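You operate a simulated robot arm through the tools that you are given. There is no shell and no other tool. Be economical: measure what you need, move in short steps, check, and stop when the job is done.

You run a simulated robot arm. Do the job below in one go: nothing can be reset, and whatever is moved stays where it is left.

TASK
Put the short yellow plug on top of the red carton.

Only the result counts: the job must be done as asked and must still hold three seconds after the hand-in. Knocking over, shifting, dropping, spilling or breaking anything else fails it.

THE ROBOT
A 7-joint arm with a two-finger parallel gripper, fixed in place. Base frame: the origin is at the foot of the arm, x ahead of it, y to its left, z up; the work surface is at about z = 800. Lengths are in mm, angles in degrees, forces in N, time in s.
With the tool pointing down near the work surface it reaches from about 240 to 680 mm from the base axis. Its first joint turns from -66.0 to 66.0 degrees. Payload 2.4 kg.
The tool frame sits at the grasp point between the pads (the TCP): z along the fingers, y along the line on which they close. The tips reach 30 mm beyond it. The gripper opens to 94 mm. The fingers are 28 mm wide and 10 mm thick; the gripper's body (50 by 96 mm) begins 55 mm behind the TCP.
Orientation is that of the tool frame in the base frame, as a unit quaternion [w, x, y, z]. With the fingers straight down and closing along the base's y, the tool's x points along the base's -x, its y along +y and its z along -z.

THE INTERFACE
- The arm moves only by the tool jog_arm. Its argument "deltas" is text: rows parted by semicolons, each of 7 numbers parted by spaces: the turn, a rotation vector about the tool's x, y, z in degrees, then the shift along the tool's x, y, z in mm, then the closure, from 0 (fully open) to 1 (shut). In form: wx wy wz dx dy dz claw; .... A call has 1 to 8 rows; each row is the pose to reach, as a shift and turn from the pose commanded when the call began, along the tool's axes at that moment. A row lasts 0.2 s, in which the tool goes at most 50 mm and 8.6 degrees; a call with a longer step from one row to the next is refused whole, and so is a gripper value outside its range. Where a pose cannot be reached the arm comes as near as it can. A force on the tool above 40 N (or 10 N above the force at the start of the call, whichever is more), or a blocked arm, ends the call early, and 0.2 s more pass. Each finger travels about 153 mm/s and halts on what it meets, pressing with about 37 N; the grip force reading is that of the motor and also rises with nothing between the fingers. The clock runs only during rows and for 0.2 s after the last one: add rows that repeat a pose to give the fingers time. It gives the time, the measured TCP pose, the force on the tool (base axes), the opening and the grip force at its end, in the units of the frame above (readings bear some noise), and new pictures: "views" is both (left out), scene, wrist or none.
- Cameras (640 x 400 px; columns grow to the right, rows downward): "scene" is fixed at [28.8, 477.9, 1427.9]; the picture's right is [-0.79, -0.61, 0.00], its down [-0.45, 0.57, -0.69] and it looks along [0.42, -0.54, -0.72] (base axes); focal length 327 px, centre (320, 200). "wrist" rides on the gripper at [-37, 0, -58] in the tool frame; the picture's right is [0.00, -1.00, 0.00], its down [0.97, 0.00, -0.24] and it looks along [0.24, 0.00, 0.97] (tool axes); focal length 218 px, centre (320, 200). There is no depth. A picture from a camera that has moved, and an enlarged one, comes with that camera's place and axes in the base frame and with its lens.
- close_up(camera, box): a new picture of the part [left, top, right, bottom] of that camera's present view, enlarged. It takes no simulated time.
- close_job(): hands the job in; it is judged then, once.

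Go step by step. Nothing tells you positions but the pictures and the camera data: compare them with the known pose of the tool, close in by small moves and look again before you grip or let go. The budget is 90 turns and 170 pictures, counting those below and the enlarged ones. Unless the task says otherwise, let go and move clear before handing in, and close with one line.

The tools are called after ">>>" as name(argument=value, ...) on one line, values as JSON. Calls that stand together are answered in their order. jog_arm: Moves the arm, as the interface text tells. Its arguments: {"type":"object","properties":{"deltas":{"type":"string"},"views":{"type":"string","enum":["both","scene","wrist","none"]}},"required":["deltas"]} The other tools are called the same way: close_up (camera, box) takes an enlarged picture of a part of a camera's view; close_job () hands the job in.

At the start:

```text
clock: 0.0
ee_pos: [278.6, 242.1, 1108.8]
tcp_rot: [0.0, 0.001, 1.0, 0.0]
force: [0.1, -0.1, -0.1]
opening: 93.8
grip_force: 0.1
```

scene: 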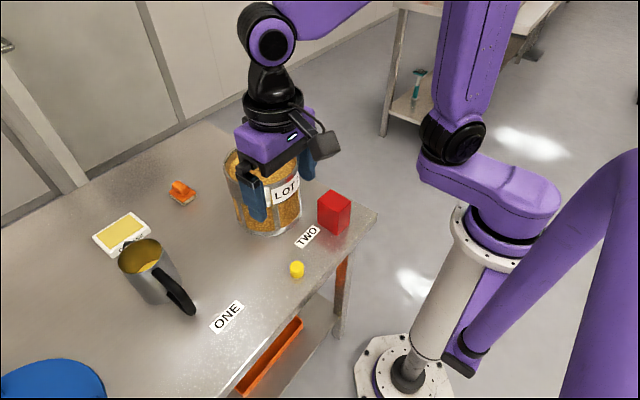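
wrist: 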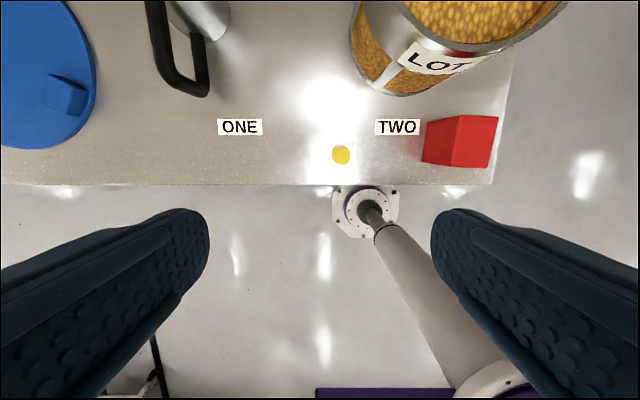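

I see the yellow plug at roughly (301, 210) and the red carton to its right, near the table edge. I'll take enlarged pictures of both to measure their sizes and tops.

>>> close_up(camera="scene", box=[260, 170, 380, 290])

>>> close_up(camera="wrist", box=[310, 80, 520, 210])

```text
3.33 times, centred on (320, 230) of scene
camera zoom: at [28.8, 477.9, 1427.9], right [-0.79, -0.61, 0.0], down [-0.45, 0.57, -0.69], along [0.42, -0.54, -0.72], focal length 1089 px, centre (320, 100)
```

zoom: 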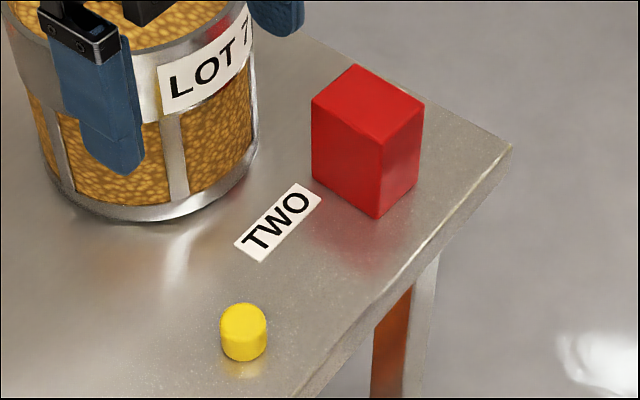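

```text
3.05 times, centred on (415, 145) of wrist
camera zoom: at [315.5, 244.2, 1165.9], right [0.0, -1.0, 0.0], down [-0.97, 0.0, 0.24], along [-0.24, 0.0, -0.97], focal length 665 px, centre (30, 368)
```

zoom: 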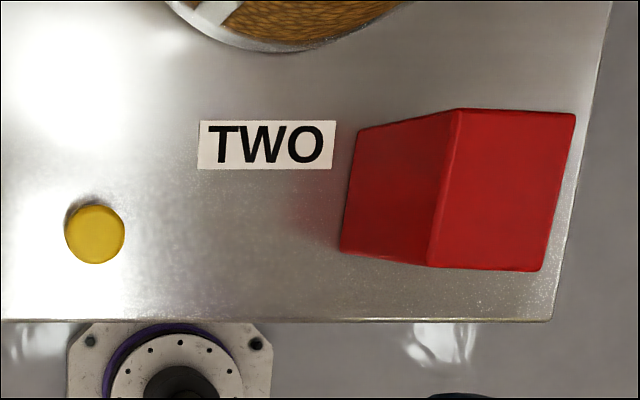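

The plug is about 30 mm wide and 24 mm high, at (300, 210.5). The carton's top is at about (320, 50, 883), 62 x 46 mm. I'll move above the plug and look again.

>>> jog_arm(deltas="0 0 0 -5 -8 40 0; 0 0 0 -10 -16 80 0; 0 0 0 -15 -24 120 0; 0 0 0 -21 -32 160 0; 0 0 0 -21.4 -32 200 0; 0 0 0 -21.4 -32 200 0")

```text
clock: 1.4
ee_pos: [298.8, 212.8, 907.1]
tcp_rot: [0.0, 0.0, 1.0, 0.0]
force: [-0.1, 0.5, 1.0]
opening: 93.7
grip_force: 0.1
camera wrist: at [335.9, 214.1, 965.2], right [0.0, -1.0, 0.0], down [-0.97, 0.0, 0.24], along [-0.24, 0.0, -0.97], focal length 218 px, centre (320, 200)
```

scene: 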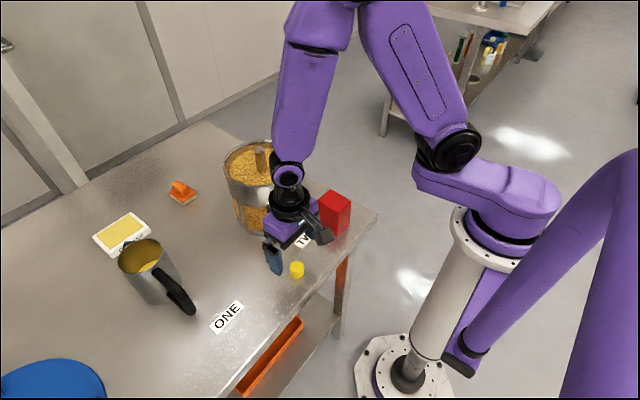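
wrist: 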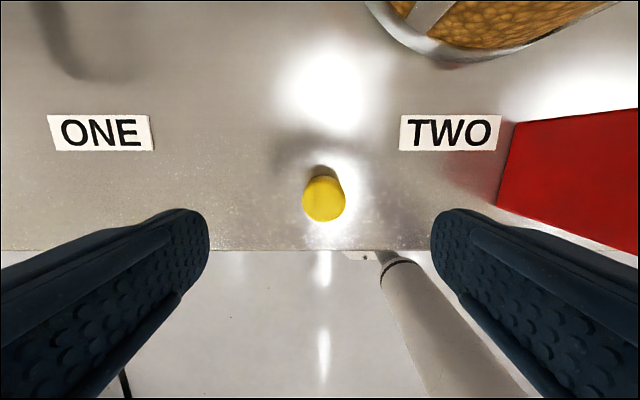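

The plug sits almost exactly under the gripper, off by about 2 mm in x and y. I'll correct that, descend so the tips are about 6 mm above the table, and check.

>>> jog_arm(deltas="0 0 0 -2 -2 25 0; 0 0 0 -2 -2 50 0; 0 0 0 -2 -2 71 0; 0 0 0 -2 -2 71 0")

```text
clock: 2.4
ee_pos: [302.9, 209.0, 838.3]
tcp_rot: [0.0, 0.001, 1.0, 0.0]
force: [0.8, -0.2, -0.2]
opening: 94.3
grip_force: 0.1
camera wrist: at [340.4, 211.1, 896.2], right [0.0, -1.0, 0.0], down [-0.97, 0.0, 0.24], along [-0.24, 0.0, -0.97], focal length 218 px, centre (320, 200)
```

scene: 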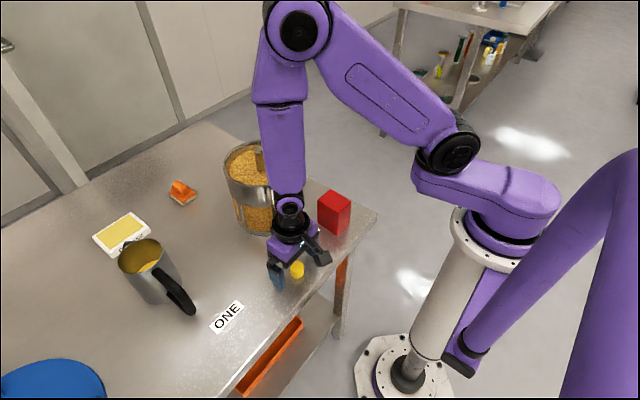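
wrist: 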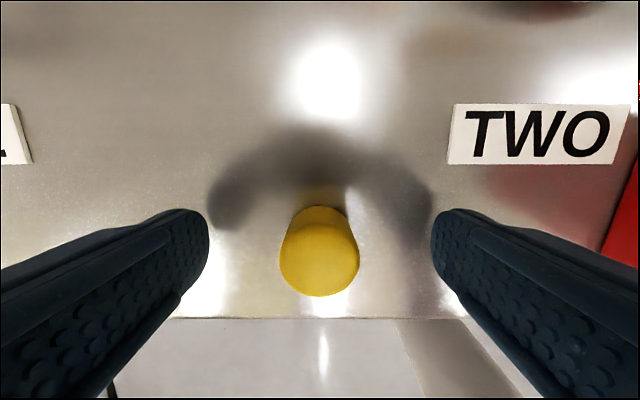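

The plug is centred between the fingers and about 2.5 mm nearer the base than the TCP. I'll make that small correction and close.

>>> jog_arm(deltas="0 0 0 2.5 0 2 0; 0 0 0 2.5 0 2 0; 0 0 0 2.5 0 2 0.4; 0 0 0 2.5 0 2 0.7; 0 0 0 2.5 0 2 1; 0 0 0 2.5 0 2 1; 0 0 0 2.5 0 2 1")

```text
clock: 4.0
ee_pos: [301.3, 209.8, 835.6]
tcp_rot: [0.0, 0.0, 1.0, 0.0]
force: [0.7, 1.1, -0.4]
opening: 27.4
grip_force: 36.9
camera wrist: at [337.3, 211.2, 893.4], right [0.0, -1.0, 0.0], down [-0.97, 0.0, 0.24], along [-0.24, 0.0, -0.97], focal length 218 px, centre (320, 200)
```

scene: 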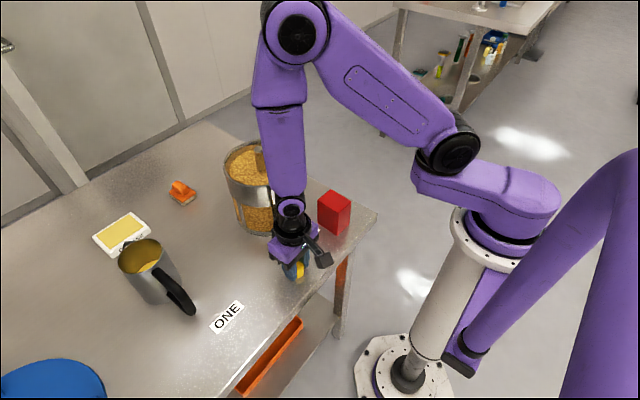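
wrist: 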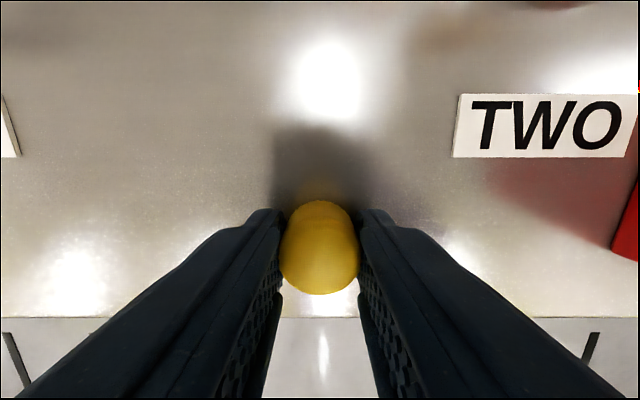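

The plug is gripped at 27.4 mm opening. I'll lift straight up, well clear of the carton's height.

>>> jog_arm(deltas="0 0 0 0 0 -15 1; 0 0 0 0 0 -45 1; 0 0 0 0 0 -80 1; 0 0 0 0 0 -115 1; 0 0 0 0 0 -145 1; 0 0 0 0 0 -160 1; 0 0 0 0 0 -160 1")

```text
clock: 5.6
ee_pos: [301.8, 208.0, 994.7]
tcp_rot: [0.0, 0.0, 1.0, 0.0]
force: [-0.6, 0.5, 0.1]
opening: 27.7
grip_force: 36.7
camera wrist: at [338.6, 209.5, 1052.8], right [0.0, -1.0, 0.0], down [-0.97, 0.0, 0.24], along [-0.24, 0.0, -0.97], focal length 218 px, centre (320, 200)
```

scene: 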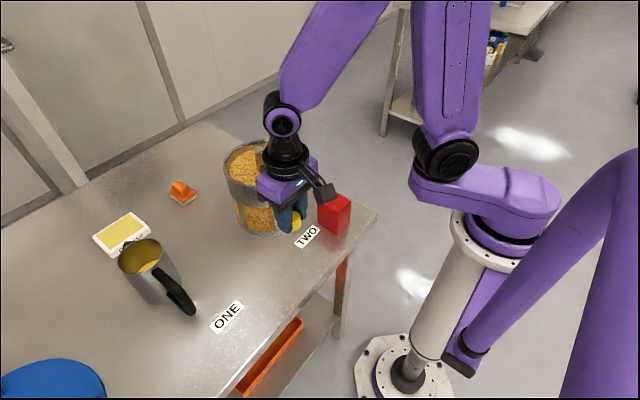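
wrist: 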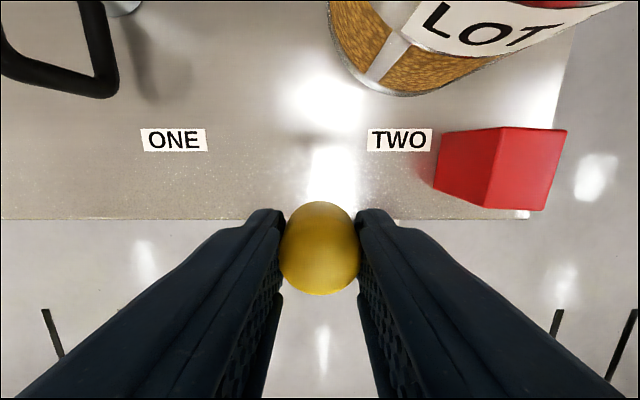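

The plug is held firmly and clear, and the carton's top centre still measures about (320.5, 50.5). I'll move across above it at this height.

>>> jog_arm(deltas="0 0 0 -3 -25 0 1; 0 0 0 -8 -60 0 1; 0 0 0 -12 -95 0 1; 0 0 0 -16 -130 0 1; 0 0 0 -19 -150 0 1; 0 0 0 -19 -158.5 0 1; 0 0 0 -19 -158.5 0 1")

```text
clock: 7.2
ee_pos: [318.1, 52.3, 995.2]
tcp_rot: [0.0, 0.0, 1.0, 0.0]
force: [0.2, 0.3, 0.1]
opening: 27.5
grip_force: 36.8
camera wrist: at [356.2, 53.2, 1053.4], right [0.0, -1.0, 0.0], down [-0.97, 0.0, 0.24], along [-0.24, 0.0, -0.97], focal length 218 px, centre (320, 200)
```

scene: 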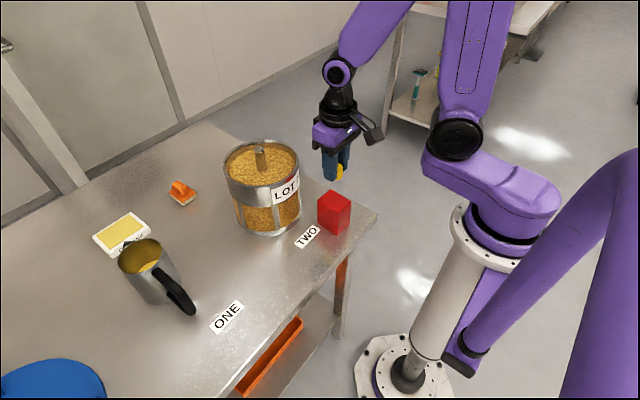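
wrist: 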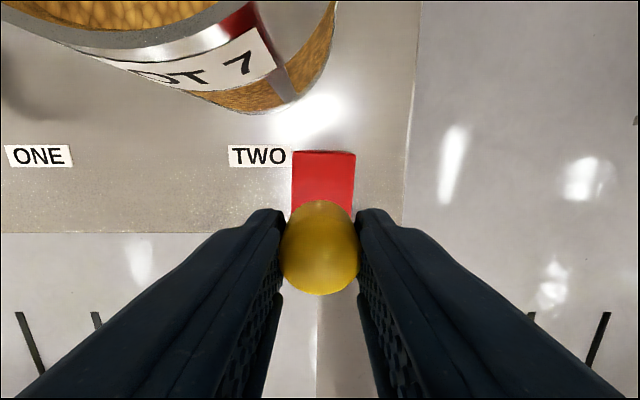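

The plug is over the carton, about 2–3 mm off in y. I'll correct that and come down to just above the top.

>>> jog_arm(deltas="0 0 0 -1 -2.5 20 1; 0 0 0 -1 -2.5 45 1; 0 0 0 -1 -2.5 62 1; 0 0 0 -1 -2.5 68 1; 0 0 0 -1 -2.5 68 1", views="wrist")

>>> close_up(camera="scene", box=[280, 140, 400, 240])

```text
clock: 8.4
ee_pos: [320.3, 46.8, 926.6]
tcp_rot: [0.0, 0.0, 1.0, 0.001]
force: [-0.5, -0.1, -0.4]
opening: 28.0
grip_force: 36.6
camera wrist: at [356.9, 48.3, 984.9], right [0.0, -1.0, 0.0], down [-0.97, 0.0, 0.24], along [-0.24, 0.0, -0.97], focal length 218 px, centre (320, 200)
```

wrist: 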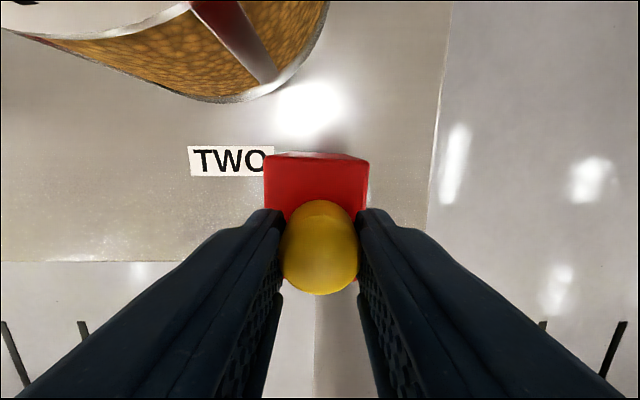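

```text
4.00 times, centred on (340, 190) of scene
camera zoom: at [28.8, 477.9, 1427.9], right [-0.79, -0.61, 0.0], down [-0.45, 0.57, -0.69], along [0.42, -0.54, -0.72], focal length 1307 px, centre (240, 240)
```

zoom: 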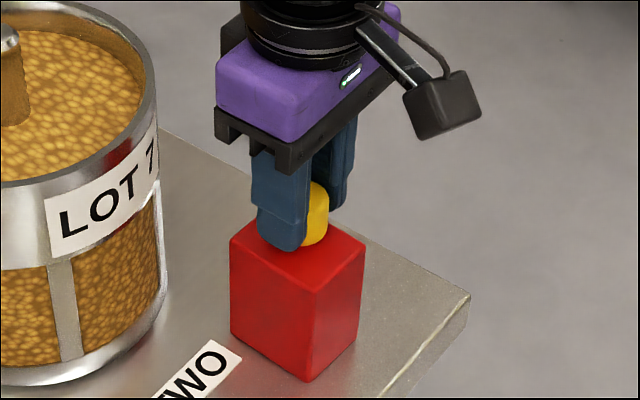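

The plug is about 6–8 mm above the carton, with the TCP about 2 mm too far right. I'll nudge it and lower slowly, watching the force.

>>> jog_arm(deltas="0 0 0 0 2 2 1; 0 0 0 0 2 4 1; 0 0 0 0 2 6 1; 0 0 0 0 2 6 1", views="none")

>>> close_up(camera="scene", box=[310, 170, 370, 220])

```text
clock: 9.4
ee_pos: [320.2, 49.9, 922.2]
tcp_rot: [0.0, 0.0, 1.0, -0.001]
force: [0.2, 0.0, 0.4]
opening: 27.6
grip_force: 37.1
```

```text
8.00 times, centred on (340, 195) of scene
camera zoom: at [28.8, 477.9, 1427.9], right [-0.79, -0.61, 0.0], down [-0.45, 0.57, -0.69], along [0.42, -0.54, -0.72], focal length 2614 px, centre (160, 240)
```

zoom: 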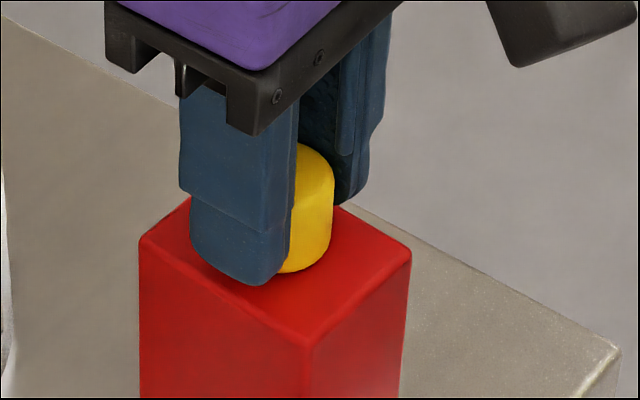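

No contact yet, so I'll keep lowering in small steps.

>>> jog_arm(deltas="0 0 0 0 0 1 1; 0 0 0 0 0 2 1; 0 0 0 0 0 2 1", views="none")

```text
clock: 10.2
ee_pos: [319.3, 50.2, 919.7]
tcp_rot: [0.001, 0.0, 1.0, 0.0]
force: [-0.4, -0.2, 18.6]
opening: 27.7
grip_force: 36.6
```

The 18.6 N upward force shows the plug is touching the carton. I'll ease back slightly and look before letting go.

>>> jog_arm(deltas="0 0 0 0 0 -0.6 1; 0 0 0 0 0 -0.6 1", views="wrist")

>>> close_up(camera="scene", box=[310, 170, 370, 220])

```text
clock: 10.8
ee_pos: [318.9, 50.1, 919.4]
tcp_rot: [0.0, 0.0, 1.0, 0.0]
force: [1.8, 1.0, 3.5]
opening: 27.7
grip_force: 37.3
camera wrist: at [355.6, 50.9, 977.9], right [0.0, -1.0, 0.0], down [-0.97, 0.0, 0.24], along [-0.24, 0.0, -0.97], focal length 218 px, centre (320, 200)
```

wrist: 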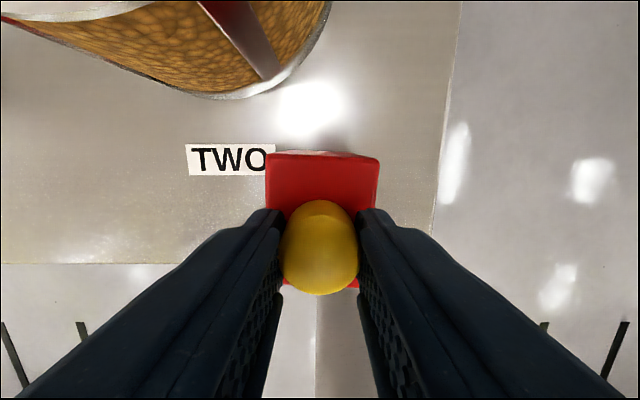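

```text
8.00 times, centred on (340, 195) of scene
camera zoom: at [28.8, 477.9, 1427.9], right [-0.79, -0.61, 0.0], down [-0.45, 0.57, -0.69], along [0.42, -0.54, -0.72], focal length 2614 px, centre (160, 240)
```

zoom: 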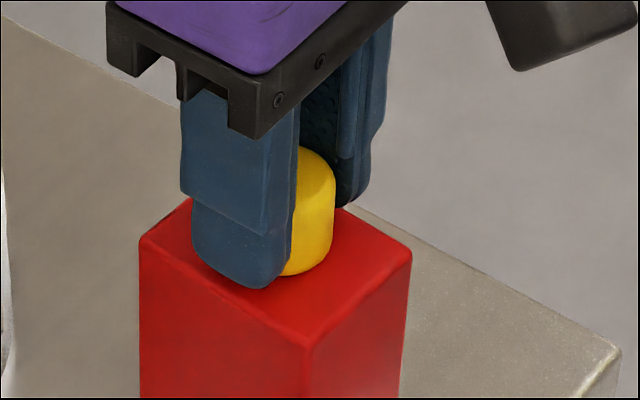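

The plug is resting lightly on the carton, which hasn't moved. I'll open gradually.

>>> jog_arm(deltas="0 0 0 0 0 0 0.68; 0 0 0 0 0 0 0.6; 0 0 0 0 0 0 0.4; 0 0 0 0 0 0 0.2; 0 0 0 0 0 0 0.2")

```text
clock: 12.0
ee_pos: [318.0, 50.3, 921.7]
tcp_rot: [0.001, 0.0, 1.0, 0.0]
force: [0.4, 0.3, 1.0]
opening: 75.1
grip_force: 0.0
camera wrist: at [355.7, 50.9, 978.0], right [0.0, -1.0, 0.0], down [-0.97, 0.0, 0.24], along [-0.24, 0.0, -0.97], focal length 218 px, centre (320, 200)
```

scene: 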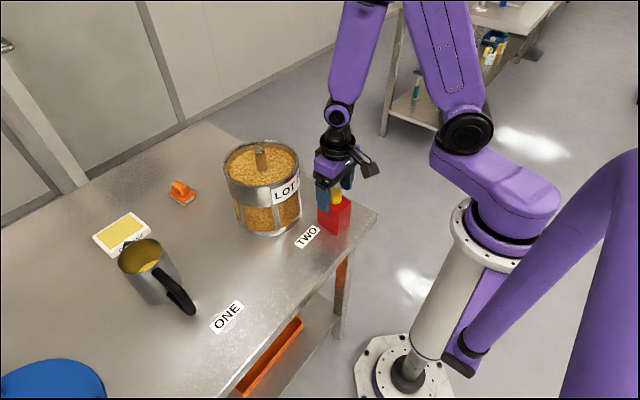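
wrist: 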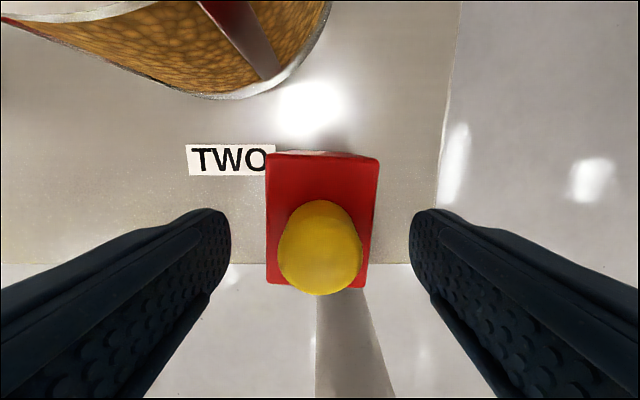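

The fingers are clear and the plug stands on the carton. I'll rise straight up and check.

>>> jog_arm(deltas="0 0 0 0 0 -15 0.2; 0 0 0 0 0 -45 0.2; 0 0 0 0 0 -85 0.2; 0 0 0 0 0 -125 0.2; 0 0 0 0 0 -150 0.2; 0 0 0 0 0 -150 0.2")

>>> close_up(camera="scene", box=[290, 160, 386, 240])

```text
clock: 13.4
ee_pos: [317.4, 53.8, 1071.9]
tcp_rot: [0.0, 0.0, 1.0, -0.001]
force: [0.2, -0.4, 0.2]
opening: 75.2
grip_force: 0.0
camera wrist: at [353.5, 54.2, 1130.0], right [0.0, -1.0, 0.0], down [-0.97, 0.0, 0.24], along [-0.24, 0.0, -0.97], focal length 218 px, centre (320, 200)
```

scene: 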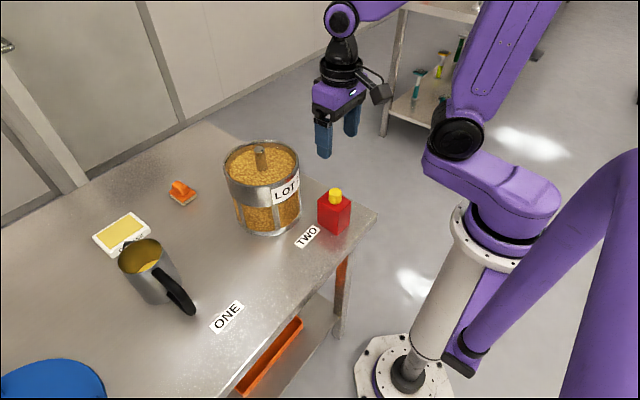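
wrist: 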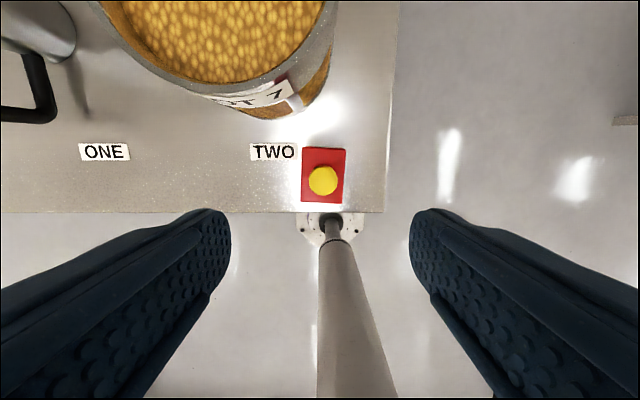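

```text
5.00 times, centred on (338, 200) of scene
camera zoom: at [28.8, 477.9, 1427.9], right [-0.79, -0.61, 0.0], down [-0.45, 0.57, -0.69], along [0.42, -0.54, -0.72], focal length 1634 px, centre (230, 200)
```

zoom: 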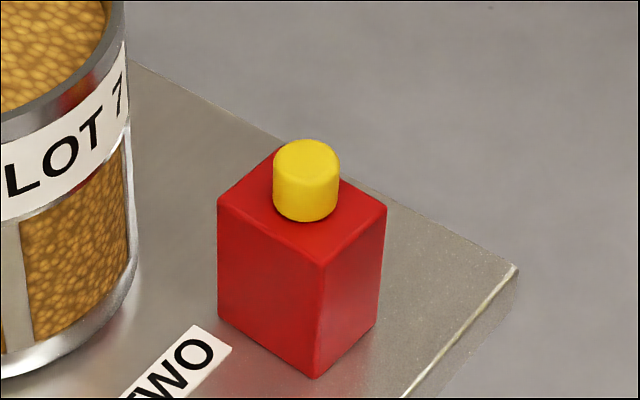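

The plug stands upright near the middle of the carton's top, nothing else has moved, and the gripper is clear, so I'm handing in.

>>> close_job()

```text
The job is handed in.
```

The short yellow plug is standing upright on top of the red carton, the arm is clear of it, and the job is handed in.
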